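You operate a simulated robot arm through the tools that you are given. There is no shell and no other tool. Be economical: measure what you need, move in short steps, check, and stop when the job is done.

You run a simulated robot arm. Do the job below in one go: nothing can be reset, and whatever is moved stays where it is left.

## Task
Purge the nitrogen line before a charge.
Fine: the black knob is out: open the bottle first, then knob to the white card's pressure; green lever open, then red; shut green, then red; connector stays in its holder. Where these are worked on the way, their far stop is far enough and under half their travel is too little: green lever.

The check looks at the end state, three seconds after you hand in, the way a careful person would. Anything else that was tipped, shoved, dropped, spilled or broken makes it a failure.

## Robot
A 6-joint arm with a fingered hand on a trunk, on a base that drives. Base frame: it is fixed to the floor where the robot stands at the start and does not move with it; the origin is under the middle of the robot, x ahead of it, y to its left, z up. Readings come in mm, degrees, newtons and seconds.
With the tool pointing down near the work surface it reaches from about 120 to 820 mm from the robot's upright axis, wherever it stands. Its first joint turns from -166.0 to 166.0 degrees. Places, roughly: black knob [800, 100, 1300]; bottle knob [800, 0, 1300]; brass regulator [900, 100, 1300]; green lever [600, 0, 800]; red lever [700, 200, 700]; white card [800, 0, 800]. Payload 5 kg.
The TCP is the grasp point between the finger pads, 36 mm short of the fingertips. In the tool frame z runs along the fingers and y along their closing line. The gripper opens to 120 mm. The gripper's body begins 42 mm behind the TCP. The gripper is a hand of 4 fingers: y runs from the thumb to the fingers, the wrist lies at [-19, -123, -211] in the tool frame, and closing takes about 1.5 s.
Orientation is told as [roll, pitch, yaw] about the base's x, y, z axes, in that order, counted from this pose: with the fingers straight down and the wrist toward the robot, the tool's x, y and z point along [0, 1, 0], [1, 0, 0] and [0, 0, -1] of the base frame.

## Interface
- The arm moves only by the tool arm_command. Its argument "plan" is one flat list of numbers, 7 for each row, row after row: the shift along the tool's x, y, z in units of 25 mm (1.0 is 25 mm), then the turn, a rotation vector about the tool's x, y, z in units of 8 degrees (1.0 is 8 degrees), then the closure, from 0 (fully open) to 1 (shut). In form: [dx, dy, dz, rx, ry, rz, fingers, dx, dy, dz, rx, ry, rz, fingers, ...]. A call has 1 to 10 rows; each row shifts and turns the commanded pose from where the row before left it, along the tool's axes as they then stand. A call with a number of a shift or a turn outside -1 to 1 is refused whole. A row lasts 0.2 s, in which the tool goes at most 50 mm and 8.6 degrees; a call with a longer step from one row to the next is refused whole, and so is a gripper value outside its range. Where a pose cannot be reached the arm comes as near as it can. A force on the tool above 40 N (or 10 N above the force at the start of the call, whichever is more), or a blocked arm, ends the call early, and 0.2 s more pass. Each finger travels about 45 mm/s and halts on what it meets, pressing with about 22 N; the grip force reading is that of the motor and also rises with nothing between the fingers. The clock runs only during rows and for 0.2 s after the last one: add rows that do not move to give the fingers time. The reply holds the time, the measured pose of the TCP, the force on the tool along the base axes, the opening and the grip force, in the units named above and with some noise, with the torque about the TCP (base axes, N m) and any sound that the robot's microphone picked up, and new pictures: "show" is both (left out), scene, wrist or none.
- Cameras (640 x 400 px; columns grow to the right, rows downward): "scene" is now at [101.9, 13.3, 1761.8]; the picture's right is [0.25, -0.97, 0.00], its down [-0.74, -0.19, -0.65] and it looks along [0.63, 0.16, -0.76] (base axes); focal length 269 px, centre (320, 200). "wrist" rides on the gripper at [73, -101, -142] in the tool frame; the picture's right is [-0.79, 0.29, -0.54], its down [-0.56, -0.70, 0.44] and it looks along [-0.25, 0.65, 0.71] (tool axes); focal length 280 px, centre (320, 200).
- move_column(by): slides the trunk up (or, below 0, down) by that many mm; the arm and the scene camera ride with it, the base frame stays. It gives what a move gives, with no picture.
- roll_base(legs): drives the robot by 1 to 6 legs, each [ahead, turn to the left] in mm and degrees, along the robot's own axes; the way and the turn of a leg run together, so that a leg with both is an arc; at most 1500 mm and 180 degrees a leg. The arm and the cameras ride along, it lands a little off, and it stops where it bumps. It gives what a move gives, and a new picture of the scene camera.
- preshape(shape): the hand has 4 fingers and takes this shape, open, in about a second: jaw (thumb against the fingers, like two jaws); tri (thumb and two fingers); tip (a fingertip pinch); poke (one finger out to press); point (the index stretched); flat (the hand flat); cup (the hand cupped); fist (a fist). The gripper value then closes the fingers along that shape, each until it touches; the sizes above hold for jaw. It gives what a move gives, with no picture.
- aim_head(pan, tilt): turns the head with the scene camera to pan (to the left, within 86 degrees either way) and tilt (down, from -29 to 69), counted from straight ahead of the robot. It gives what a move gives, and a new picture of the scene camera.
- locate(camera, pixels): for up to 12 pixels [column, row] of the newest picture of that camera ("zoom" is the newest enlarged one), the place [x, y, z] in the base frame of the surface seen there, good to about 2 mm, but the place of the scene camera against the robot may be out by one fixed shift of up to 12 mm in any direction. The clock stands still meanwhile.
- inspect(camera, box): a new picture of the part [left, top, right, bottom] of that camera's present view, enlarged. The clock stands still meanwhile.
- finish_job(): hands the job in; it is judged then, once.

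Work in short steps. Measure before you move; look again where a grasp or a placing could have gone wrong, and mend it. You have 80 turns and 260 pictures in all, those below and enlarged ones among them. Open the gripper and draw the arm clear of the work before you hand the job in, unless the task says otherwise; then end with one line.

The tools are called after "Request:" as name(argument=value, ...) on one line, values as JSON. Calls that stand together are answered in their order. arm_command: Moves the arm, as the interface text tells. Its arguments: {"type":"object","properties":{"plan":{"type":"array"},"show":{"type":"string","enum":["both","scene","wrist","none"]}},"required":["plan"]} The other tools are called the same way: move_column (by) slides the trunk up or down; preshape (shape) gives the hand a shape; roll_base (legs) drives the base; aim_head (pan, tilt) turns the head that bears the scene camera; locate (camera, pixels) gives the place of the surface under pixels of a picture; inspect (camera, box) takes an enlarged picture of a part of a camera's view; finish_job () hands the job in.

At the start:

```text
time_s: 0.0
eef_pos: [505.9, 211.8, 1000.4]
orientation: [0.0, 0.0, 0.0]
ft_force: [0.1, -0.4, -0.2]
wrist_torque: [-0.03, 0.0, -0.03]
opening: 119.8
finger_force: 0.0
shape: jaw
trunk travel left (down, up): [-775.0, 65.0]
robot x, y, heading: [-0.5, -2.7, 0.0]
head pan, tilt: [14.2, 49.7]
```

scene: 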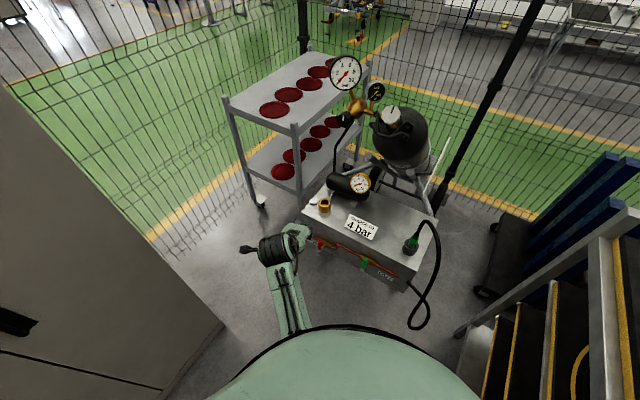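
wrist: 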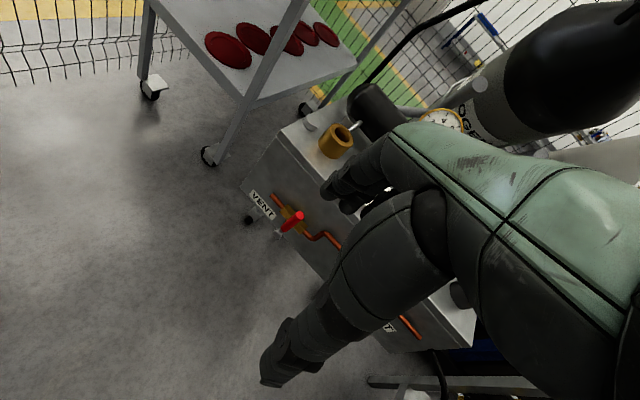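

The scene shows the bottle with regulator around (375,100), and the box with card "4 bar" at (362,227). I'll enlarge these areas.

Request:
inspect(camera="scene", box=[310, 40, 450, 160])

Request:
inspect(camera="scene", box=[290, 160, 450, 290])

Request:
inspect(camera="wrist", box=[230, 80, 480, 360])

```text
3.33 times, centred on (380, 100) of scene
```

zoom: 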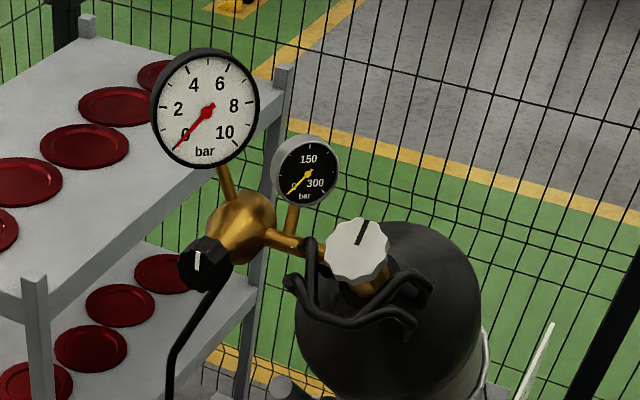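

```text
3.08 times, centred on (370, 225) of scene
```

zoom: 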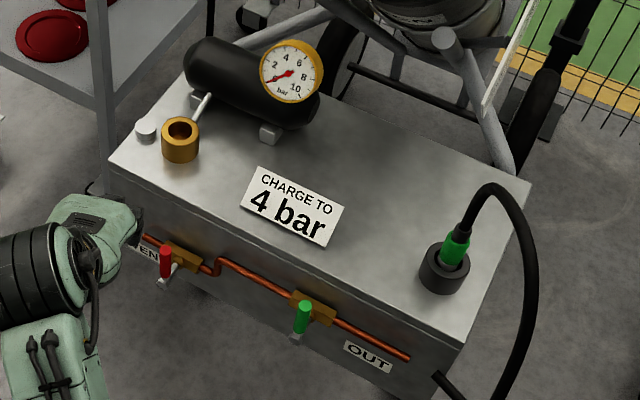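

```text
1.43 times, centred on (355, 220) of wrist
```

zoom: 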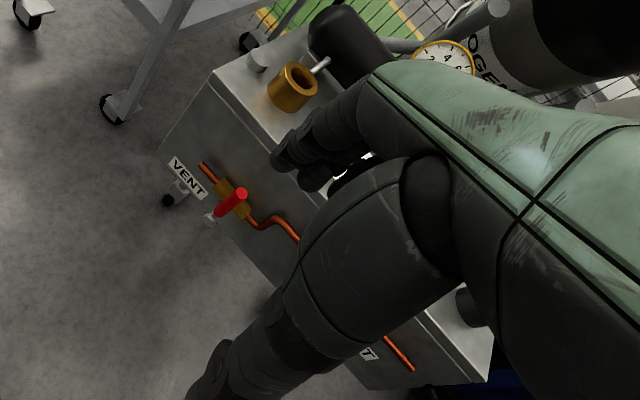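

I'll measure the knobs, levers and nearby features in the scene picture.

Request:
locate(camera="scene", pixels=[[391, 113], [383, 113], [399, 115], [392, 122], [343, 119], [347, 117], [356, 108], [345, 72], [376, 91], [400, 120], [383, 130], [388, 125]])

Request:
locate(camera="scene", pixels=[[320, 240], [320, 248], [365, 259], [364, 267], [371, 261], [328, 245], [325, 205], [411, 243], [436, 221], [303, 211], [417, 273], [362, 227]])

```text
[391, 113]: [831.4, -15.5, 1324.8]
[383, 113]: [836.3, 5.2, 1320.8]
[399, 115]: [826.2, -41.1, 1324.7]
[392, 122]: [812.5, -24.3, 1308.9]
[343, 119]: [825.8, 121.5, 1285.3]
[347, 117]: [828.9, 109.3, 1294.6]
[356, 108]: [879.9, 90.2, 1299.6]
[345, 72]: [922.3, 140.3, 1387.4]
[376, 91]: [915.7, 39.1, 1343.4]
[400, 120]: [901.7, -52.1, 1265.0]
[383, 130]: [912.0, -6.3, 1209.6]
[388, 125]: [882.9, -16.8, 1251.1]
```

```text
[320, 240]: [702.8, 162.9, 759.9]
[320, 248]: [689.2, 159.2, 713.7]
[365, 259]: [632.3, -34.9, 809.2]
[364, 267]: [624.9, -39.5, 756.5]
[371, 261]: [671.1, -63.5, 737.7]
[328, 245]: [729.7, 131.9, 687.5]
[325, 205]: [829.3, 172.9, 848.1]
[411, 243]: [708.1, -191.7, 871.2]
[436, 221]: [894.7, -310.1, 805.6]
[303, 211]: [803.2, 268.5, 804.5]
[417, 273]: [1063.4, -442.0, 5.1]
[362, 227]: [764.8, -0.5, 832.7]
```

I want closer views of the knobs, turning the head toward them.

Request:
aim_head(pan=3, tilt=30)

```text
time_s: 0.8
eef_pos: [505.2, 212.3, 999.9]
orientation: [0.1, 0.0, 0.0]
ft_force: [0.5, 0.5, -0.2]
wrist_torque: [-0.01, 0.02, 0.01]
opening: 119.4
finger_force: 0.1
shape: jaw
trunk travel left (down, up): [-775.0, 65.0]
robot x, y, heading: [-0.9, -2.6, -0.1]
head pan, tilt: [3.0, 30.0]
```

scene: 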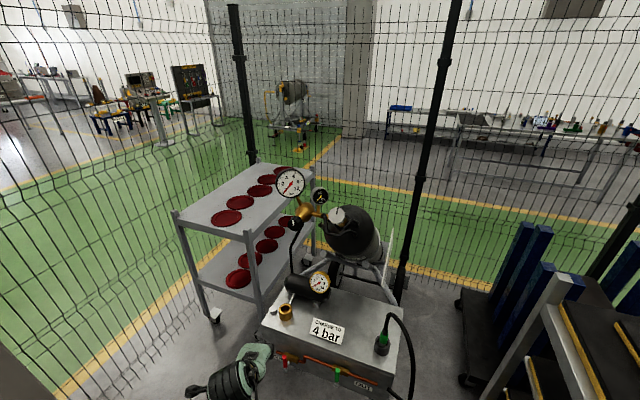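

Knob region is at about (270–375, 165–245); enlarge it strongly.

Request:
inspect(camera="scene", box=[275, 190, 365, 246])

```text
7.11 times, centred on (320, 218) of scene
```

zoom: 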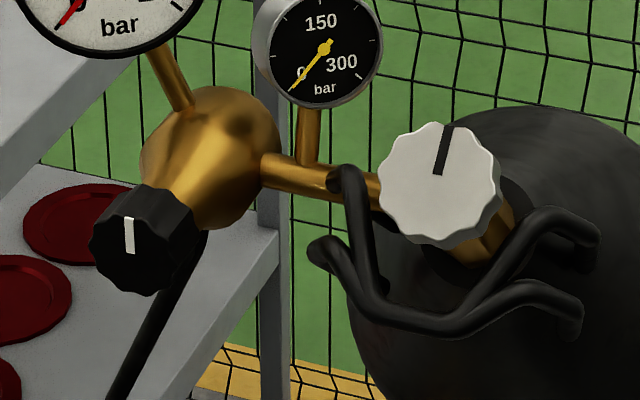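

Measure the faces and sides of both knobs.

Request:
locate(camera="zoom", pixels=[[435, 185], [395, 165], [475, 170], [440, 135], [430, 225], [490, 215], [485, 240], [470, 265], [350, 240], [440, 320], [330, 180], [540, 220]])

Request:
locate(camera="zoom", pixels=[[128, 240], [105, 245], [150, 245], [130, 210], [130, 270], [150, 282], [185, 220], [165, 200], [190, 190], [210, 130], [300, 130], [145, 320]])

```text
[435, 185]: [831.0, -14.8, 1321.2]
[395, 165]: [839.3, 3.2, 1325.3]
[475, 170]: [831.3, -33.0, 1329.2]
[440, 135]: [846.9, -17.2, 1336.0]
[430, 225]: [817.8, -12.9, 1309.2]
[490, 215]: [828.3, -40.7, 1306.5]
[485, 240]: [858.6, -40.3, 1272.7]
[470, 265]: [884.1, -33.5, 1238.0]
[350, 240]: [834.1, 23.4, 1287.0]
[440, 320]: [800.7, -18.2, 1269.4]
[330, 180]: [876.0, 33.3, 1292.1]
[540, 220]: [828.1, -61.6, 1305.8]
```

```text
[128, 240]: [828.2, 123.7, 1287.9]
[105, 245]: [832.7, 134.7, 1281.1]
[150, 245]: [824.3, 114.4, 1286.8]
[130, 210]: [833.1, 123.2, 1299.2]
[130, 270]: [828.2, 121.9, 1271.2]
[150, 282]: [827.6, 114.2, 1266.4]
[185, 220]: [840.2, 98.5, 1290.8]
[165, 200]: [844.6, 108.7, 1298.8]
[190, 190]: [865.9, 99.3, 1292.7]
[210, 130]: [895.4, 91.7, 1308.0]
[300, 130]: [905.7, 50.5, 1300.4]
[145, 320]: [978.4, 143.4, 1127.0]
```

White knob: face centre ≈(831,-16,1321), axis ≈(-0.65,0.22,0.73), Ø≈52 mm. Black knob: face ≈(828,122,1285), axis ≈ horizontal (-0.91,0.41,0). First raise the hand straight up, clear of everything.

Request:
arm_command(plan=[0, 0, -1, 0, 0, 0, 0, 0, 0, -1, 0, 0, 0, 0, 0, 0, -1, 0, 0, 0, 0, 0, 0, -1, 0, 0, 0, 0, 0, 0, -1, 0, 0, 0, 0, 0, 0, -1, 0, 0, 0, 0, 0, 0, -1, 0, 0, 0, 0, 0, 0, -1, 0, 0, 0, 0, 0, 0, -1, 0, 0, 0, 0, 0, 0, -1, 0, 0, 0, 0], show="none")

Request:
arm_command(plan=[-1, 0, -1, 0, 0, 0, 0, -1, 0, -1, 0, 0, 0, 0, -1, 0, -1, 0, 0, 0, 0, -1, 0, -1, 0, 0, 0, 0, -1, 0, -1, 0, 0, 0, 0, -1, 0, -1, 0, 0, 0, 0, -1, 0, 0, 0, 0, 0, 0, -1, 0, 0, 0, 0, 0.34, 0, 0, 0, 0, 0, 0, 1, 0, 0, 0, 0, 0, 0, 1, 0], show="scene")

```text
time_s: 3.0
eef_pos: [533.3, 216.8, 1190.8]
orientation: [0.0, -0.2, -0.1]
ft_force: [0.5, 1.0, 0.5]
wrist_torque: [0.01, -0.01, 0.02]
opening: 119.8
finger_force: 0.1
shape: jaw
out of reach, approached as far as the arm can: row 8, 9, 10
trunk travel left (down, up): [-775.0, 65.0]
robot x, y, heading: [-0.1, -3.9, -0.0]
head pan, tilt: [3.0, 30.0]
```

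```text
time_s: 5.2
eef_pos: [604.8, 27.7, 1207.0]
orientation: [-0.1, -0.1, -18.8]
ft_force: [0.2, -0.5, 0.3]
wrist_torque: [-0.04, -0.02, 0.01]
opening: 120.0
finger_force: 0.0
shape: jaw
out of reach, approached as far as the arm can: row 1, 2, 3, 4, 5, 6, 9, 10
trunk travel left (down, up): [-775.0, 65.0]
robot x, y, heading: [0.0, -0.1, 0.0]
head pan, tilt: [3.0, 30.0]
```

scene: 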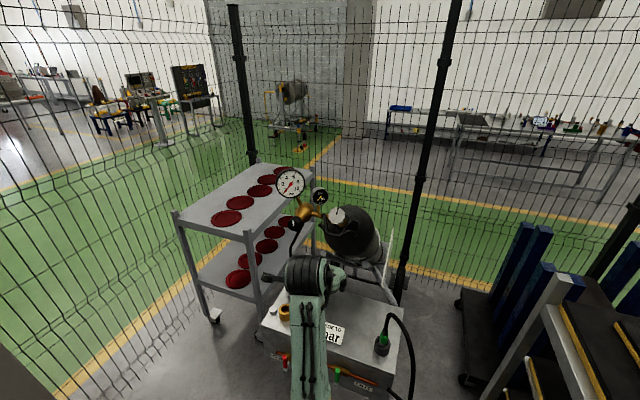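

The arm runs out of reach at this height; shoulder appears to be near z≈800, so I'll raise the trunk and check floor clearance in front before driving nearer.

Request:
move_column(by=65)

Request:
aim_head(pan=0, tilt=69)

```text
time_s: 6.3
eef_pos: [604.3, 27.6, 1271.3]
orientation: [-0.1, -0.1, -18.7]
ft_force: [1.2, 0.4, 1.3]
wrist_torque: [0.04, -0.01, -0.01]
opening: 119.9
finger_force: 0.1
shape: jaw
trunk travel left (down, up): [-840.0, 0.0]
robot x, y, heading: [2.4, 0.1, -0.1]
head pan, tilt: [3.0, 30.0]
```

```text
time_s: 7.3
eef_pos: [604.4, 26.4, 1273.1]
orientation: [0.1, -0.1, -18.8]
ft_force: [0.0, 1.0, 0.0]
wrist_torque: [-0.01, -0.01, -0.02]
opening: 119.8
finger_force: 0.2
shape: jaw
trunk travel left (down, up): [-840.0, 0.0]
robot x, y, heading: [-1.0, 0.2, -0.3]
head pan, tilt: [0.0, 68.8]
```

scene: 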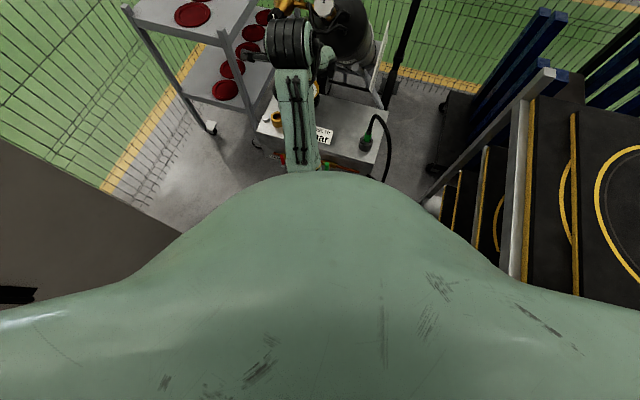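

Measure surrounding clearances: left wall/cabinet, stairs, robot body front and box edges.

Request:
locate(camera="scene", pixels=[[150, 230], [100, 200], [445, 215], [515, 240], [320, 180], [320, 260], [330, 168], [262, 152], [380, 170], [400, 190], [250, 175], [288, 60]])

```text
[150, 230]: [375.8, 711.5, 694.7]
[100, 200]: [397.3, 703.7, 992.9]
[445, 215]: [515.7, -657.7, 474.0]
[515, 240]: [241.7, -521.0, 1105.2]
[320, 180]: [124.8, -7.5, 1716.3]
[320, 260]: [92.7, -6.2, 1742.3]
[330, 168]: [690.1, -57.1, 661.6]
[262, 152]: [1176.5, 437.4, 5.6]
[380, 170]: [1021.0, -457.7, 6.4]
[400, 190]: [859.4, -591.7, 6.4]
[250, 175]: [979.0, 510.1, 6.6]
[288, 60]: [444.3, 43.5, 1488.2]
```

Hand must tilt to face the white knob axis (pitch −43°) before driving nearer. I'll do that here and lift back to ≈(586,6,1394).

Request:
arm_command(plan=[0, 0, 0, -1, 0, 0, 0, 0, 0, 0, -1, 0, 0, 0, 0, 0, 0, -1, 0, 0, 0, 0, 0, 0, -1, 0, 0, 0, 0, 0, 0, -1, 0, 0, 0, 0, 0, 0, -0.375, 0, 0, 0, -0.26, 0.756, -0.96, 0, 0, 0, 0, -0.26, 0.756, -0.96, 0, 0, 0, 0, -0.26, 0.756, -0.96, 0, 0, 0, 0, -0.26, 0.756, -0.96, 0, 0, 0, 0], show="wrist")

```text
time_s: 9.5
eef_pos: [586.4, 6.2, 1393.2]
orientation: [0.0, -43.0, -18.7]
ft_force: [0.0, 0.1, 0.1]
wrist_torque: [0.02, 0.02, -0.01]
opening: 119.8
finger_force: 0.1
shape: jaw
trunk travel left (down, up): [-840.0, 0.0]
robot x, y, heading: [3.5, 0.7, -0.3]
head pan, tilt: [0.0, 68.8]
```

wrist: 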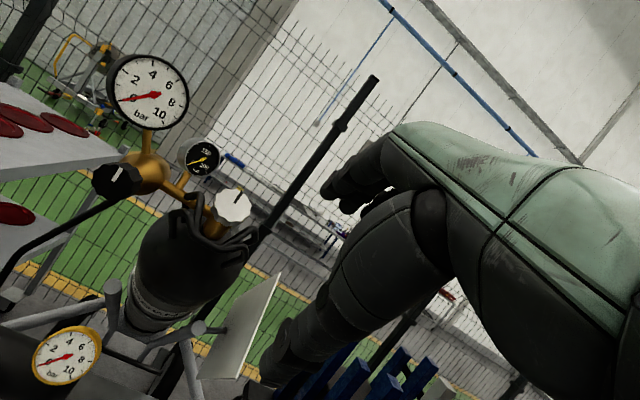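

The arm follows exactly. The wrist view shows both knobs; I enlarge it and measure from this camera to remove the scene-camera shift.

Request:
inspect(camera="wrist", box=[80, 130, 270, 250])

```text
3.33 times, centred on (175, 190) of wrist
```

zoom: 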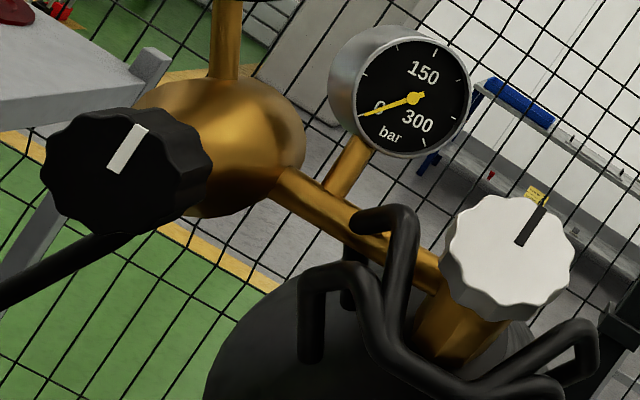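

Request:
locate(camera="zoom", pixels=[[513, 255], [470, 235], [555, 270], [530, 215], [495, 290], [455, 285], [510, 200], [575, 335], [405, 235], [310, 290], [380, 340], [470, 395]])

Request:
locate(camera="zoom", pixels=[[113, 170], [70, 170], [150, 175], [130, 125], [105, 215], [195, 150], [185, 190], [180, 130], [230, 140], [60, 250], [340, 200], [420, 130]])

```text
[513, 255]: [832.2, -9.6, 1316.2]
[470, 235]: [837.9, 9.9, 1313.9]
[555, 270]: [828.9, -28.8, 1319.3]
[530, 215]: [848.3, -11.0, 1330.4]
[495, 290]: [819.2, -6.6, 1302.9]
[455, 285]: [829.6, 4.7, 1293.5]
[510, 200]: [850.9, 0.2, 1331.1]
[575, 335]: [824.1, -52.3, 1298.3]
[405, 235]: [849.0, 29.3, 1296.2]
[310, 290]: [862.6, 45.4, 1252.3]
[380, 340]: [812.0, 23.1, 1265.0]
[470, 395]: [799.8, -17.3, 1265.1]
```

```text
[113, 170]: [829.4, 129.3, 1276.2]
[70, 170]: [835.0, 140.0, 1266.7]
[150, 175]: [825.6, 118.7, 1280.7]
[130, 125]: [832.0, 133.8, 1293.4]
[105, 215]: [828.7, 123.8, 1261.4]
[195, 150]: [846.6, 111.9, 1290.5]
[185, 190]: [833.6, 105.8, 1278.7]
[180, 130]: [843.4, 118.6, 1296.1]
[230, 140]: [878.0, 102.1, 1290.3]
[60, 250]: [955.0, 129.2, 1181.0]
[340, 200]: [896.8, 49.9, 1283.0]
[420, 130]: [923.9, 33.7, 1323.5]
```

White knob: face centre (832,-10,1316), guard bars ≈16–18 mm below its face at radius ≥44 mm, so fingertips must stay within ~12 mm of the face plane. Drive 180 mm nearer.

Request:
roll_base(legs=[[180, 0]])

Request:
aim_head(pan=3, tilt=32)

```text
time_s: 11.1
eef_pos: [764.7, 6.1, 1393.8]
orientation: [0.1, -43.1, -18.7]
ft_force: [-1.0, -1.1, 0.2]
wrist_torque: [0.0, 0.03, 0.01]
opening: 119.9
finger_force: 0.0
shape: jaw
trunk travel left (down, up): [-840.0, 0.0]
robot x, y, heading: [182.5, -1.7, 0.1]
head pan, tilt: [0.0, 68.8]
```

scene: 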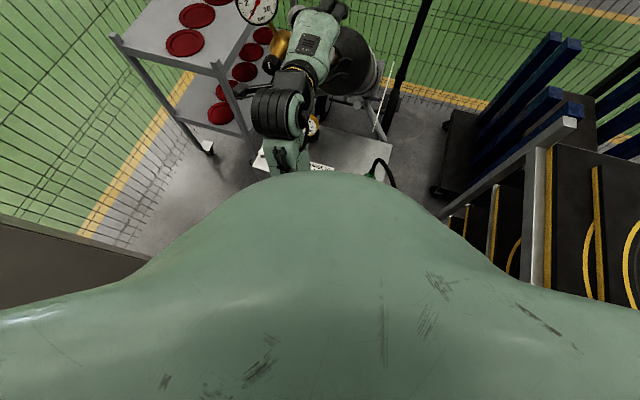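

```text
time_s: 12.1
eef_pos: [764.1, 4.8, 1393.3]
orientation: [0.2, -43.2, -18.8]
ft_force: [-0.2, 0.5, -0.7]
wrist_torque: [-0.01, -0.01, 0.02]
opening: 119.9
finger_force: 0.1
shape: jaw
trunk travel left (down, up): [-840.0, 0.0]
robot x, y, heading: [176.1, -1.0, -0.1]
head pan, tilt: [3.0, 32.0]
```

scene: 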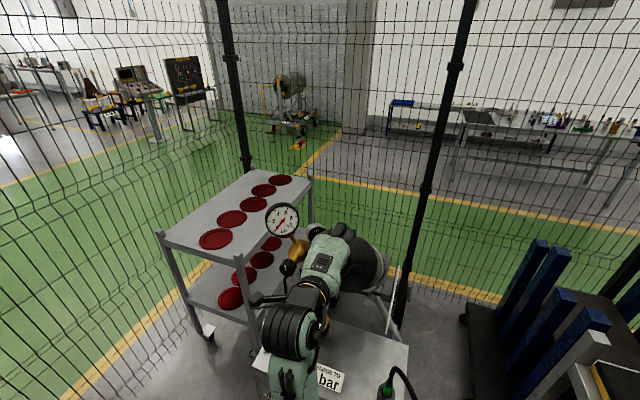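

Now in position; check the wrist view around the knob.

Request:
inspect(camera="wrist", box=[0, 0, 640, 400])

```text
1.00 times, centred on (320, 200) of wrist (not enlarged: the box is as wide or as high as the picture)
```

zoom: 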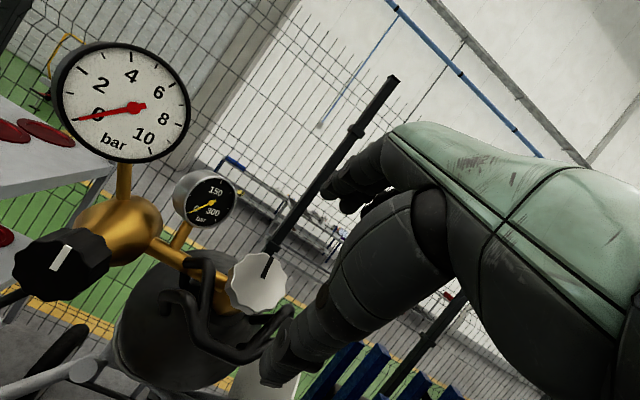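

Re-measure the white knob face from this closer view.

Request:
locate(camera="wrist", pixels=[[258, 283], [240, 275], [276, 287], [265, 266], [251, 300], [230, 285], [285, 315], [205, 275], [235, 352], [68, 250]])

```text
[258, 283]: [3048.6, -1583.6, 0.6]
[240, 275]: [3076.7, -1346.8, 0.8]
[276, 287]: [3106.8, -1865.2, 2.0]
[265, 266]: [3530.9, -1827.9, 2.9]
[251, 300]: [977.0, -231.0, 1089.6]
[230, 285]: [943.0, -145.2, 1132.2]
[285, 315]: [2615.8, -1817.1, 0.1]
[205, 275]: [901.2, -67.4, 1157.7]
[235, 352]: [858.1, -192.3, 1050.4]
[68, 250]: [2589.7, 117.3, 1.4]
```

Those used the older wrist picture; repeat on the new zoom picture.

Request:
locate(camera="zoom", pixels=[[258, 283], [240, 275], [276, 287], [265, 266], [251, 300], [230, 287], [284, 315], [205, 275], [240, 352], [68, 260], [45, 265], [62, 285]])

```text
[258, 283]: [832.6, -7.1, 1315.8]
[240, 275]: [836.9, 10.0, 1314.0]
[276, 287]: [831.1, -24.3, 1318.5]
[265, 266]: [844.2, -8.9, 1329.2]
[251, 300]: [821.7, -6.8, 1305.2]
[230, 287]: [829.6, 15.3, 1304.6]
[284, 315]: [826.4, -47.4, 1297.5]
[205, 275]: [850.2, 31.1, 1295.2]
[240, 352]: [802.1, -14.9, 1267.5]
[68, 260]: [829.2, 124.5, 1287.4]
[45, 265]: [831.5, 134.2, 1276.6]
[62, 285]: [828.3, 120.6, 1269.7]
```

Face centre (832.5,-7.5,1316). Pre-rotate the hand +40° about its axis (to leave room for counter-clockwise opening), then advance ~52 mm and look.

Request:
arm_command(plan=[0, 0, 0, 0, 0, 1, 0, 0, 0, 0, 0, 0, 1, 0, 0, 0, 0, 0, 0, 1, 0, 0, 0, 0, 0, 0, 1, 0, 0, 0, 0, 0, 0, 1, 0, 0.25, -0.34, 0, 0, 0, 0, 0, 0, 0, 1, 0, 0, 0, 0, 0, 0, 1, 0, 0, 0, 0])

```text
time_s: 13.9
eef_pos: [799.5, 4.3, 1354.6]
orientation: [31.1, -31.5, -67.9]
ft_force: [0.5, -1.0, -0.8]
wrist_torque: [0.02, 0.0, -0.03]
opening: 119.7
finger_force: 0.1
shape: jaw
trunk travel left (down, up): [-840.0, 0.0]
robot x, y, heading: [178.5, 1.2, -0.0]
head pan, tilt: [3.0, 32.0]
```

scene: 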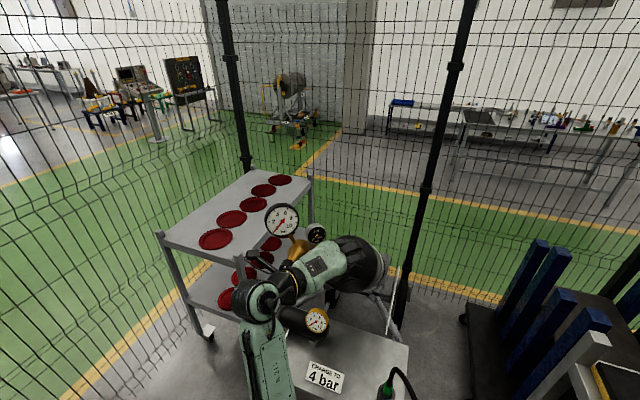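
wrist: 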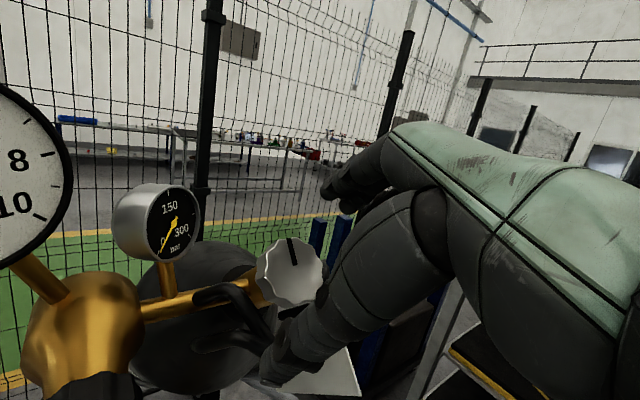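

Aligned on the knob axis to under 1 mm. Advance 25 mm more (fingertips ≈10 mm past the face) and close.

Request:
arm_command(plan=[0, 0, 0.5, 0, 0, 0, 0, 0, 0, 0.5, 0, 0, 0, 0, 0, 0, 0, 0, 0, 0, 0.5, 0, 0, 0, 0, 0, 0, 1, 0, 0, 0, 0, 0, 0, 1, 0, 0, 0, 0, 0, 0, 1, 0, 0, 0, 0, 0, 0, 1, 0, 0, 0, 0, 0, 0, 1, 0, 0, 0, 0, 0, 0, 1], show="wrist")

```text
time_s: 15.9
eef_pos: [814.5, -0.9, 1337.7]
orientation: [31.1, -31.6, -67.7]
ft_force: [-1.9, 1.4, 1.4]
wrist_torque: [0.15, 0.1, 0.07]
opening: 46.7
finger_force: 22.3
shape: jaw
trunk travel left (down, up): [-840.0, 0.0]
robot x, y, heading: [179.9, -4.1, 0.0]
head pan, tilt: [3.0, 32.0]
```

wrist: 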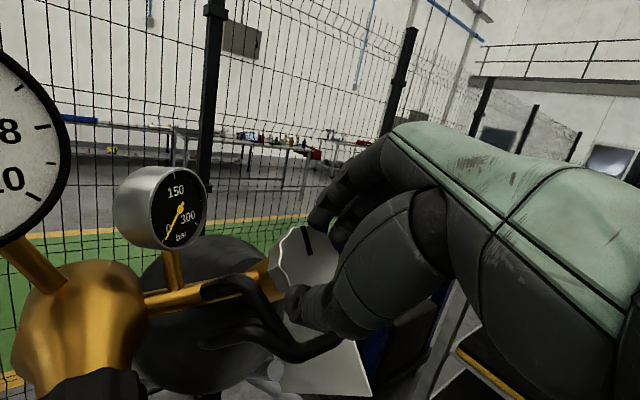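

Gripped (opening 46.7, 22 N). Turn counter-clockwise (−z) 40° and watch torque and pressure gauge.

Request:
arm_command(plan=[0, 0, 0, 0, 0, -1, 1, 0, 0, 0, 0, 0, -1, 1, 0, 0, 0, 0, 0, -1, 1, 0, 0, 0, 0, 0, -1, 1, 0, 0, 0, 0, 0, -1, 1], show="wrist")

```text
time_s: 17.1
eef_pos: [812.3, -1.6, 1340.5]
orientation: [0.1, -43.4, -18.8]
ft_force: [-8.2, 0.5, 7.1]
wrist_torque: [-0.03, 0.09, -0.07]
opening: 42.3
finger_force: 22.3
shape: jaw
trunk travel left (down, up): [-840.0, 0.0]
robot x, y, heading: [181.2, -5.0, -0.2]
head pan, tilt: [3.0, 32.0]
```

wrist: 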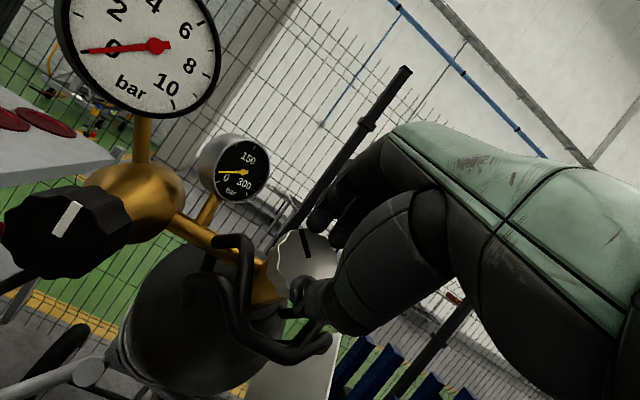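

Check whether the knob turned with the hand and how the gauge reads.

Request:
inspect(camera="wrist", box=[190, 120, 390, 350])

```text
1.74 times, centred on (290, 235) of wrist
```

zoom: 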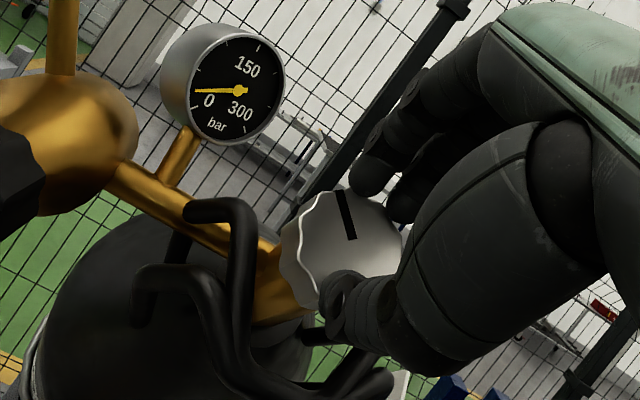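

Needle has begun to rise and knob follows. Continue another 48° counter-clockwise with slight inward bias.

Request:
arm_command(plan=[0, 0, 0.1, 0, 0, -1, 1, 0, 0, 0, 0, 0, -1, 1, 0, 0, 0, 0, 0, -1, 1, 0, 0, 0, 0, 0, -1, 1, 0, 0, 0, 0, 0, -1, 1, 0, 0, 0, 0, 0, -1, 1], show="wrist")

```text
time_s: 18.5
eef_pos: [811.7, -0.1, 1339.2]
orientation: [-35.0, -27.5, 38.2]
ft_force: [-12.6, -1.0, 20.0]
wrist_torque: [-0.17, -0.2, -0.24]
opening: 42.5
finger_force: 22.1
shape: jaw
trunk travel left (down, up): [-840.0, 0.0]
robot x, y, heading: [176.0, 1.2, -0.4]
head pan, tilt: [3.0, 32.0]
```

wrist: 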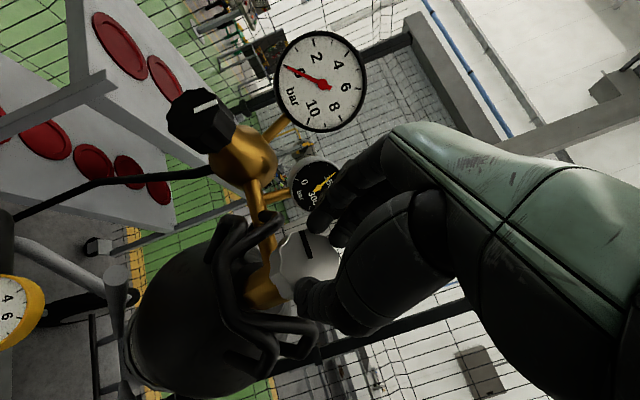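

Needle is well up. Inspect it.

Request:
inspect(camera="wrist", box=[260, 130, 400, 230])

Request:
inspect(camera="scene", box=[240, 190, 420, 300])

```text
4.00 times, centred on (330, 180) of wrist
```

zoom: 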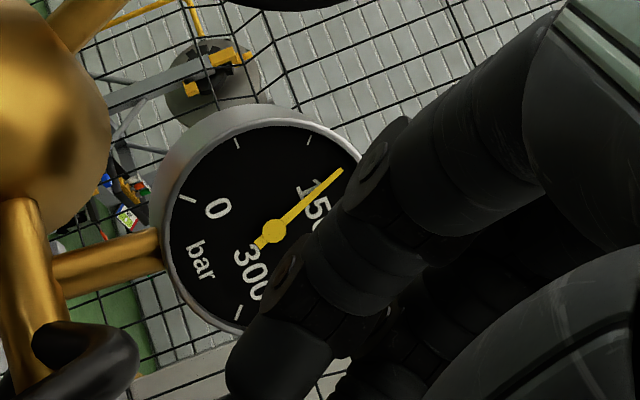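

```text
3.56 times, centred on (330, 245) of scene
```

zoom: 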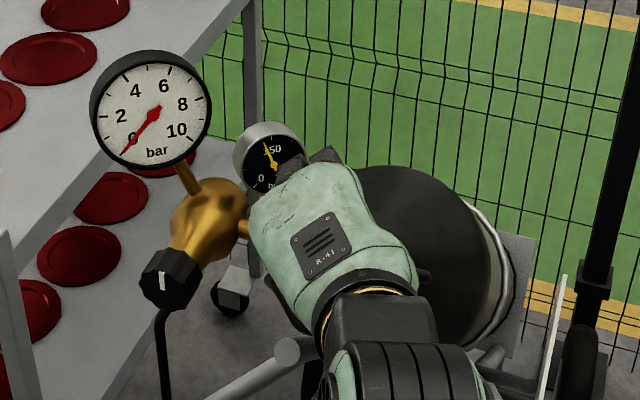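

About 140 bar and possibly still rising. Turn further 24° and see whether it changes or a stop is met.

Request:
arm_command(plan=[0, 0, 0, 0, 0, -1, 1, 0, 0, 0, 0, 0, -1, 1, 0, 0, 0, 0, 0, -1, 1], show="wrist")

Request:
inspect(camera="scene", box=[240, 190, 420, 300])

```text
time_s: 19.3
eef_pos: [811.8, -1.7, 1338.0]
orientation: [-42.0, -12.3, 58.1]
ft_force: [-13.0, -0.1, 22.9]
wrist_torque: [-0.15, -0.21, -0.17]
opening: 42.3
finger_force: 22.1
shape: jaw
trunk travel left (down, up): [-840.0, 0.0]
robot x, y, heading: [180.7, 1.3, -0.2]
head pan, tilt: [3.0, 32.0]
```

wrist: 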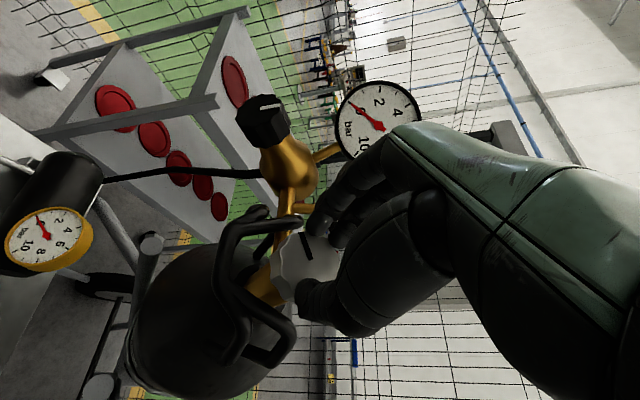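

```text
3.56 times, centred on (330, 245) of scene
```

zoom: 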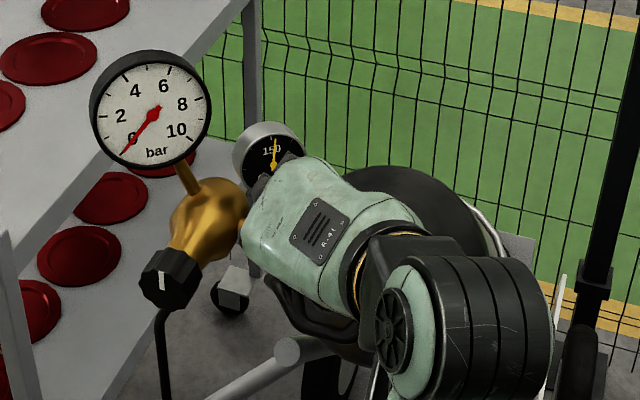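

Needle rose again (~170), so more opening helps. Turn another 32°.

Request:
arm_command(plan=[0, 0, 0, 0, 0, -1, 1, 0, 0, 0, 0, 0, -1, 1, 0, 0, 0, 0, 0, -1, 1, 0, 0, 0, 0, 0, -1, 1], show="wrist")

Request:
inspect(camera="scene", box=[240, 190, 420, 300])

```text
time_s: 20.3
eef_pos: [811.1, -1.6, 1339.3]
orientation: [-42.7, 9.5, 81.7]
ft_force: [-13.3, -3.3, 25.7]
wrist_torque: [-0.6, -0.41, -0.55]
opening: 41.6
finger_force: 22.2
shape: jaw
trunk travel left (down, up): [-840.0, 0.0]
robot x, y, heading: [179.1, -1.3, -0.3]
head pan, tilt: [3.0, 32.0]
```

wrist: 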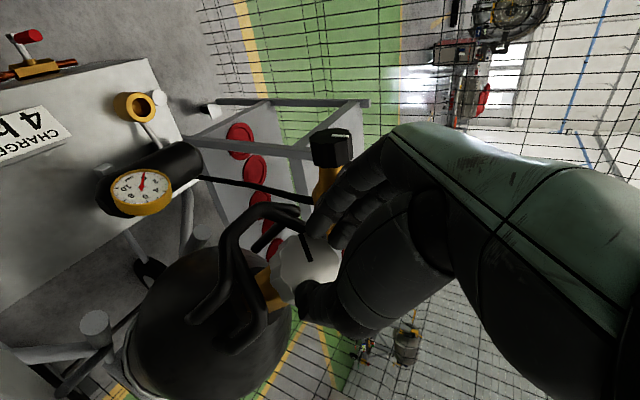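

```text
3.56 times, centred on (330, 245) of scene
```

zoom: 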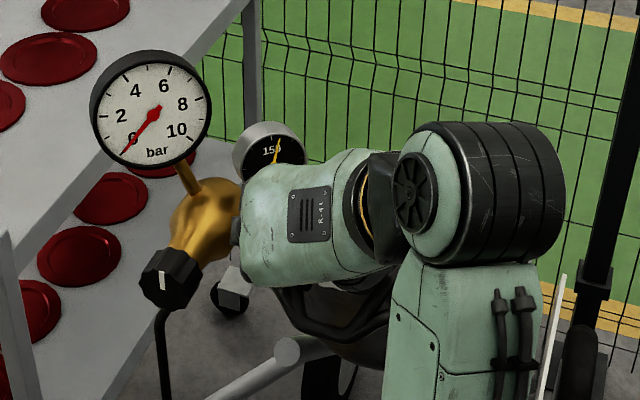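

Torque is rising (~0.9 N m), likely near the stop. Partially open (≈72 mm) and back off along the axis to look.

Request:
arm_command(plan=[0, 0, 0, 0, 0, 0, 0.4, 0, 0, 0, 0, 0, 0, 0.4, 0, 0, 0, 0, 0, 0, 0.4, 0, 0, 0, 0, 0, 0, 0.4, 0, 0, -1, 0, 0, 0, 0.4, 0, 0, -1, 0, 0, 0, 0.4, 0, 0, -1, 0, 0, 0, 0.4], show="wrist")

Request:
inspect(camera="scene", box=[240, 190, 420, 300])

```text
time_s: 21.9
eef_pos: [803.7, 15.2, 1346.2]
orientation: [-42.6, 9.3, 81.6]
ft_force: [0.0, 1.6, 0.0]
wrist_torque: [-0.05, 0.0, 0.04]
opening: 71.5
finger_force: 0.1
shape: jaw
out of reach, approached as far as the arm can: row 5, 6, 7
trunk travel left (down, up): [-840.0, 0.0]
robot x, y, heading: [182.2, 0.2, -0.2]
head pan, tilt: [3.0, 32.0]
```

wrist: 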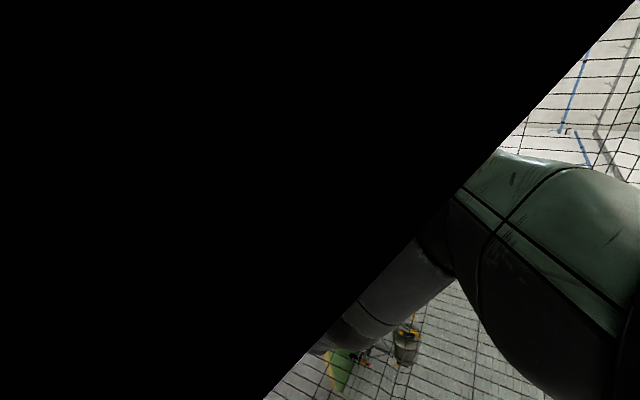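

```text
3.56 times, centred on (330, 245) of scene
```

zoom: 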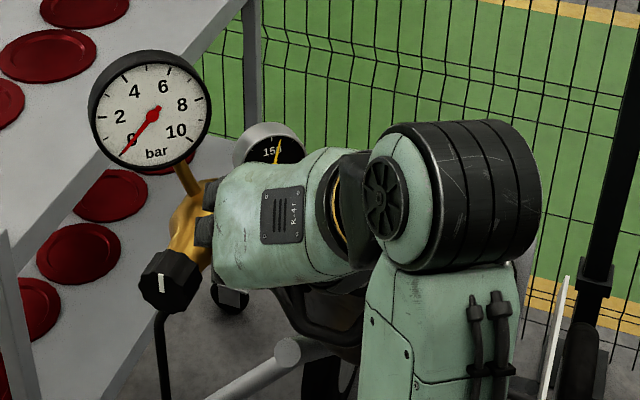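

The backing was partly out of reach at this roll (hand slid ~17 mm sideways, no force). Rotate back to a reachable roll and then back off.

Request:
arm_command(plan=[0, 0, 0, 0, 0, 1, 0.4, 0, 0, 0, 0, 0, 1, 0.4, 0, 0, 0, 0, 0, 1, 0.4, 0, 0, 0, 0, 0, 1, 0.4, 0, 0, 0, 0, 0, 1, 0.4, 0, 0, -1, 0, 0, 1, 0.4, 0, 0, -1, 0, 0, 1, 0.4], show="wrist")

Request:
inspect(camera="scene", box=[240, 190, 420, 300])

```text
time_s: 23.5
eef_pos: [768.3, 24.1, 1384.0]
orientation: [-34.8, -27.4, 37.8]
ft_force: [0.9, -0.1, -0.5]
wrist_torque: [0.01, 0.01, -0.03]
opening: 71.6
finger_force: 0.1
shape: jaw
trunk travel left (down, up): [-840.0, 0.0]
robot x, y, heading: [177.6, -0.5, -0.2]
head pan, tilt: [3.0, 32.0]
```

wrist: 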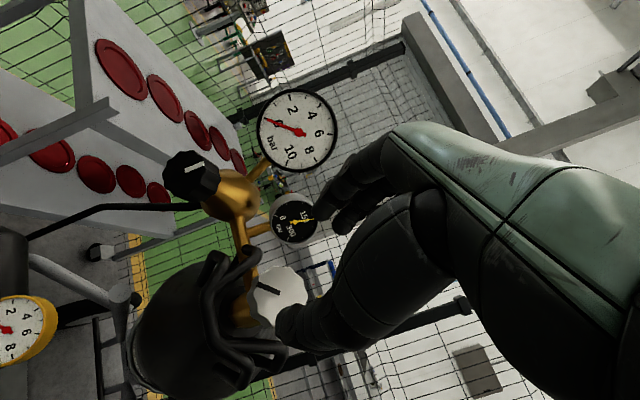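

```text
3.56 times, centred on (330, 245) of scene
```

zoom: 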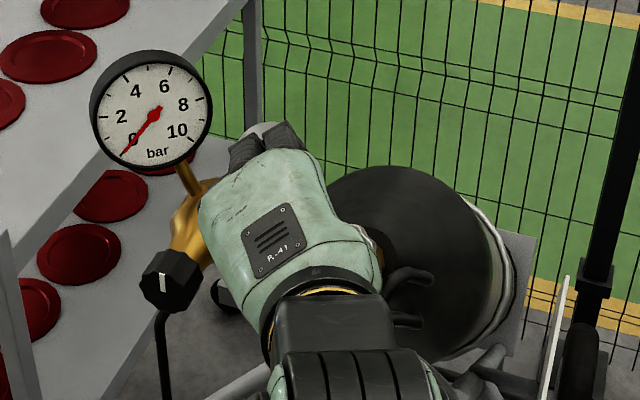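

Enlarge the gauge and knob mark.

Request:
inspect(camera="wrist", box=[220, 180, 340, 330])

```text
2.67 times, centred on (280, 255) of wrist
```

zoom: 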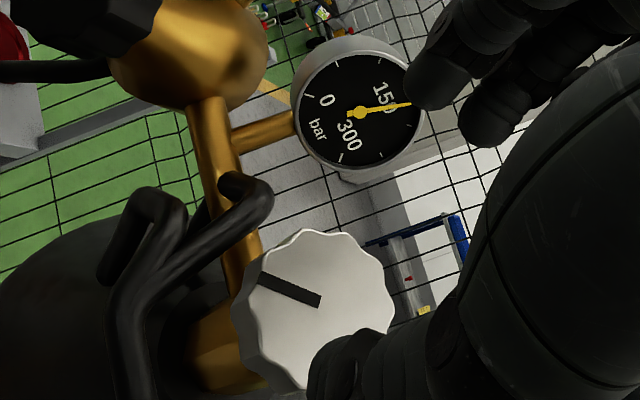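

No slip: mark rotated with the hand; gauge ≈175–180. I'll regrip for one more turn to see whether the stop/plateau is reached: roll the hand back to +24°.

Request:
arm_command(plan=[0, 0, 0, 0, 0, 1, 0.25, 0, 0, 0, 0, 0, 1, 0.25, 0, 0, 0, 0, 0, 1, 0.25, 0, 0, 0, 0, 0, 1, 0.25, 0, 0, 0, 0, 0, 1, 0.25, 0, 0, 0, 0, 0, 1, 0.25, 0, 0, 0, 0, 0, 1, 0.25, 0, 0, 0, 0, 0, 1, 0.25, 0, 0, 0, 0, 0, 1, 0.25], show="none")

Request:
arm_command(plan=[-0.25, 0.35, 0.76, 0, 0, 0, 0.25, 0, 0, 0.76, 0, 0, 0, 0.25, 0, 0, 0.7, 0, 0, 0, 0.25, 0, 0, 0.7, 0, 0, 0, 0.25, 0, 0, 0, 0, 0, 0, 1, 0, 0, 0, 0, 0, 0, 1, 0, 0, 0, 0, 0, 0, 1, 0, 0, 0, 0, 0, 0, 1, 0, 0, 0, 0, 0, 0, 1], show="wrist")

```text
time_s: 25.5
eef_pos: [771.3, 25.8, 1383.2]
orientation: [21.0, -38.5, -50.2]
ft_force: [-0.5, 1.1, 0.2]
wrist_torque: [0.01, 0.02, 0.0]
opening: 89.5
finger_force: 0.0
shape: jaw
trunk travel left (down, up): [-840.0, 0.0]
robot x, y, heading: [178.9, 1.8, 0.1]
head pan, tilt: [3.0, 32.0]
```

```text
time_s: 27.5
eef_pos: [819.0, -0.6, 1333.3]
orientation: [20.9, -38.5, -50.0]
ft_force: [-1.6, 1.1, -2.2]
wrist_torque: [0.02, 0.03, -0.05]
opening: 48.2
finger_force: 22.3
shape: jaw
trunk travel left (down, up): [-840.0, 0.0]
robot x, y, heading: [176.9, -1.8, -0.1]
head pan, tilt: [3.0, 32.0]
```

wrist: 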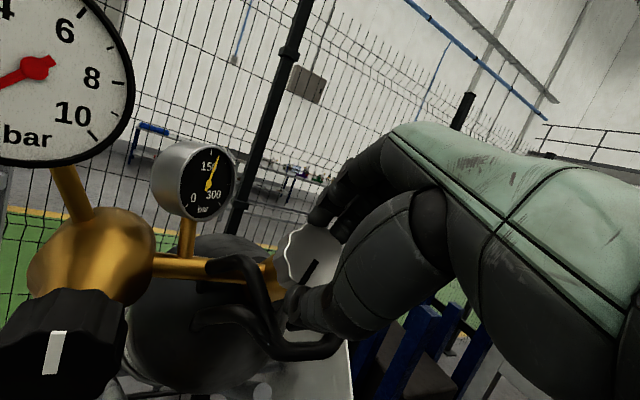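

Gripped again. Turn counter-clockwise 72°.

Request:
arm_command(plan=[0, 0, 0, 0, 0, -1, 1, 0, 0, 0, 0, 0, -1, 1, 0, 0, 0, 0, 0, -1, 1, 0, 0, 0, 0, 0, -1, 1, 0, 0, 0, 0, 0, -1, 1, 0, 0, 0, 0, 0, -1, 1, 0, 0, 0, 0, 0, -1, 1, 0, 0, 0, 0, 0, -1, 1, 0, 0, 0, 0, 0, -1, 1], show="wrist")

Request:
inspect(camera="scene", box=[240, 190, 420, 300])

```text
time_s: 29.5
eef_pos: [818.9, 1.0, 1334.3]
orientation: [-34.8, -27.2, 38.3]
ft_force: [-5.2, 3.1, -9.1]
wrist_torque: [0.25, 0.13, -0.26]
opening: 44.7
finger_force: 21.8
shape: jaw
trunk travel left (down, up): [-840.0, 0.0]
robot x, y, heading: [175.9, 3.8, -0.1]
head pan, tilt: [3.0, 32.0]
```

wrist: 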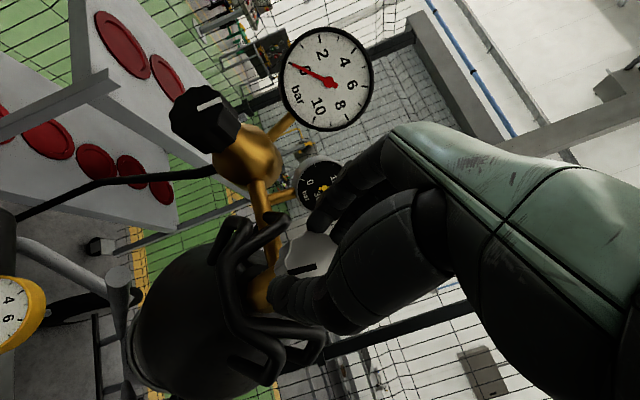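

```text
3.56 times, centred on (330, 245) of scene
```

zoom: 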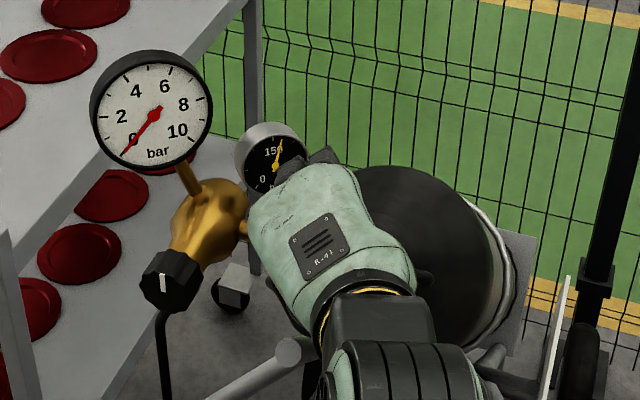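

Gauge stays at ~180 bar: plateau = bottle pressure, so the bottle is open. Release, back off and roll back to neutral.

Request:
arm_command(plan=[0, 0, 0, 0, 0, 0, 0.3, 0, 0, 0, 0, 0, 0, 0.3, 0, 0, 0, 0, 0, 0, 0.3, 0, 0, 0, 0, 0, 0, 0.3, 0, 0, -1, 0, 0, 0, 0.3, 0, 0, -1, 0, 0, 0.5, 0.3, 0, 0, -0.5, 0, 0, 1, 0.3, 0, 0, 0, 0, 0, 1, 0.3, 0, 0, 0, 0, 0, 1, 0.3, 0, 0, 0, 0, 0, 1, 0.3], show="none")

Request:
arm_command(plan=[0, 0, -1, 0, 0, 1, 0.3, 0, 0, -1, 0, 0, 0.5, 0.3, 0, 0, -1, 0, 0, 0, 0.3, 0, 0, -1, 0, 0, 0, 0.3], show="wrist")

```text
time_s: 31.7
eef_pos: [778.0, 13.9, 1379.3]
orientation: [-10.9, -41.9, -2.7]
ft_force: [0.8, -0.6, 0.8]
wrist_torque: [-0.01, 0.01, -0.01]
opening: 83.7
finger_force: 0.1
shape: jaw
trunk travel left (down, up): [-840.0, 0.0]
robot x, y, heading: [178.8, 2.6, 0.0]
head pan, tilt: [3.0, 32.0]
```

```text
time_s: 32.7
eef_pos: [756.6, 52.4, 1442.4]
orientation: [0.1, -43.1, -18.8]
ft_force: [0.1, -0.2, -0.4]
wrist_torque: [-0.02, 0.0, 0.02]
opening: 84.2
finger_force: 0.0
shape: jaw
out of reach, approached as far as the arm can: row 2, 3, 4
trunk travel left (down, up): [-840.0, 0.0]
robot x, y, heading: [175.7, 0.1, 0.1]
head pan, tilt: [3.0, 32.0]
```

wrist: 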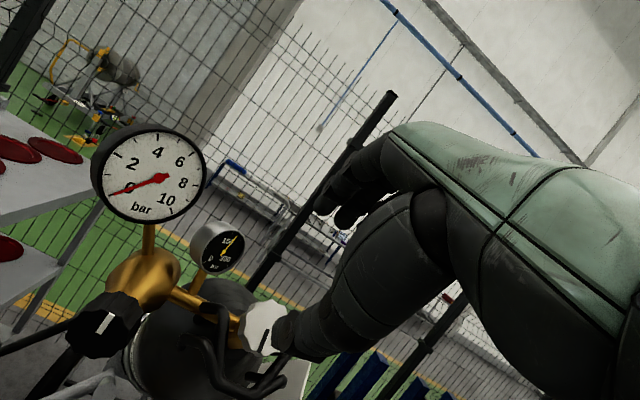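

Now to the black knob: face ≈(829,126,1281), axis ≈(−0.92,0.39,0). Turn the hand to horizontal (pitch −90°, yaw −23°) first, then shift to 110 mm in front of it.

Request:
arm_command(plan=[0, 0, -0.5, -1, 0, 0, 0.3, 0, 0, -0.5, -1, 0, 0, 0.3, 0, 0, 0, -1, 0, 0, 0.3, 0, 0, 0, -1, 0, 0, 0.3, 0, 0, 0, -1, 0, 0, 0.3, 0, 0, 0, -0.87, 0, 0, 0.3, 0, 0, 0, 0, -0.53, 0, 0.3], show="none")

Request:
arm_command(plan=[0.55, -0.92, -0.41, 0, 0, 0, 0.3, 0.55, -0.92, -0.41, 0, 0, 0, 0.3, 0.55, -0.92, -0.41, 0, 0, 0, 0.3, 0.55, -0.92, -0.41, 0, 0, 0, 0.3], show="both")

```text
time_s: 34.3
eef_pos: [744.7, 61.0, 1457.4]
orientation: [-161.7, -89.8, 138.7]
ft_force: [-0.3, 0.1, 0.0]
wrist_torque: [0.02, -0.02, 0.0]
opening: 83.8
finger_force: 0.0
shape: jaw
out of reach, approached as far as the arm can: row 1
trunk travel left (down, up): [-840.0, 0.0]
robot x, y, heading: [181.6, -0.8, -0.2]
head pan, tilt: [3.0, 32.0]
```

```text
time_s: 35.3
eef_pos: [728.2, 126.7, 1365.6]
orientation: [161.2, -89.7, 175.9]
ft_force: [-0.5, -1.3, -0.3]
wrist_torque: [0.01, -0.03, -0.01]
opening: 84.0
finger_force: 0.1
shape: jaw
trunk travel left (down, up): [-840.0, 0.0]
robot x, y, heading: [180.2, 0.6, -0.1]
head pan, tilt: [3.0, 32.0]
```

scene: 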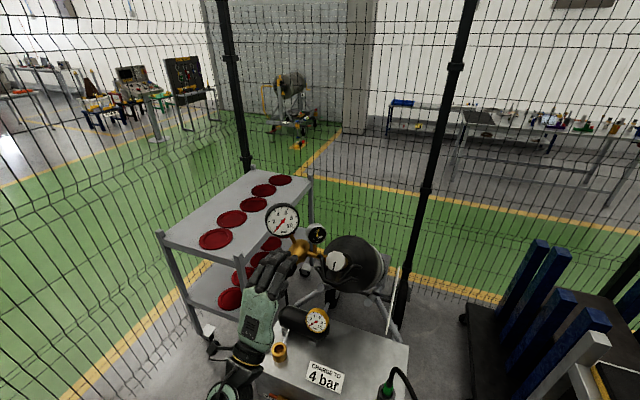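
wrist: 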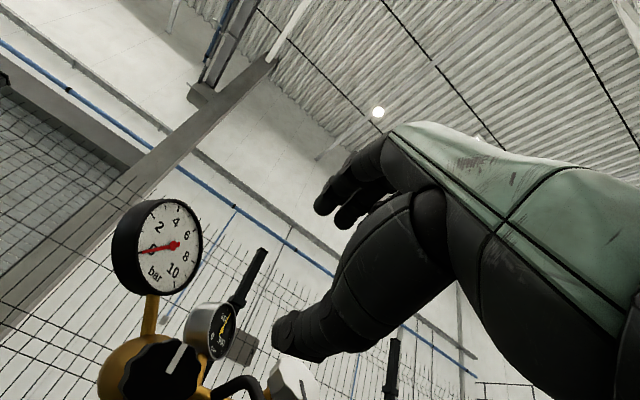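

Locate the black knob face in the wrist picture, then continue to pregrasp.

Request:
locate(camera="wrist", pixels=[[160, 375], [140, 380], [185, 375], [175, 352], [150, 395], [195, 360]])

Request:
arm_command(plan=[0.39, -0.85, -0.16, 0, 0, 0, 0.3, 0.39, -0.85, -0.16, 0, 0, 0, 0.3, 0.39, -0.85, -0.16, 0, 0, 0, 0.3, 0.39, -0.85, -0.16, 0, 0, 0, 0.3], show="wrist")

```text
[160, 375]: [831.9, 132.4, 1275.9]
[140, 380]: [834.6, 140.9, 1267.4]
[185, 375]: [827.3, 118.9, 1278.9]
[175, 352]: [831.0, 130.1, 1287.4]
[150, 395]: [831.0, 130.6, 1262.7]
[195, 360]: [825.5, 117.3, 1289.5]
```

```text
time_s: 36.3
eef_pos: [730.3, 169.9, 1281.1]
orientation: [171.6, -89.8, 165.4]
ft_force: [0.6, 0.2, 0.1]
wrist_torque: [0.01, -0.01, -0.01]
opening: 83.4
finger_force: 0.1
shape: jaw
trunk travel left (down, up): [-840.0, 0.0]
robot x, y, heading: [178.4, 3.1, 0.1]
head pan, tilt: [3.0, 32.0]
```

wrist: 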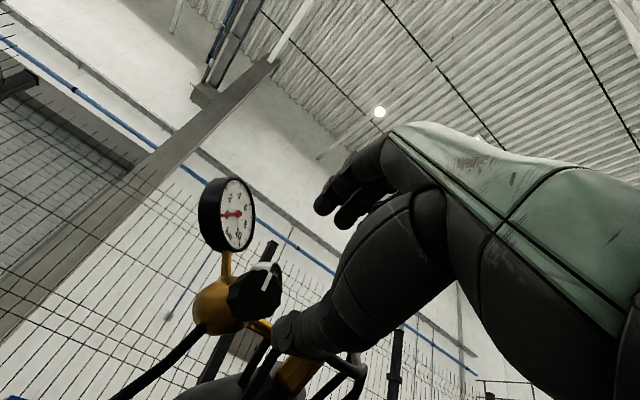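

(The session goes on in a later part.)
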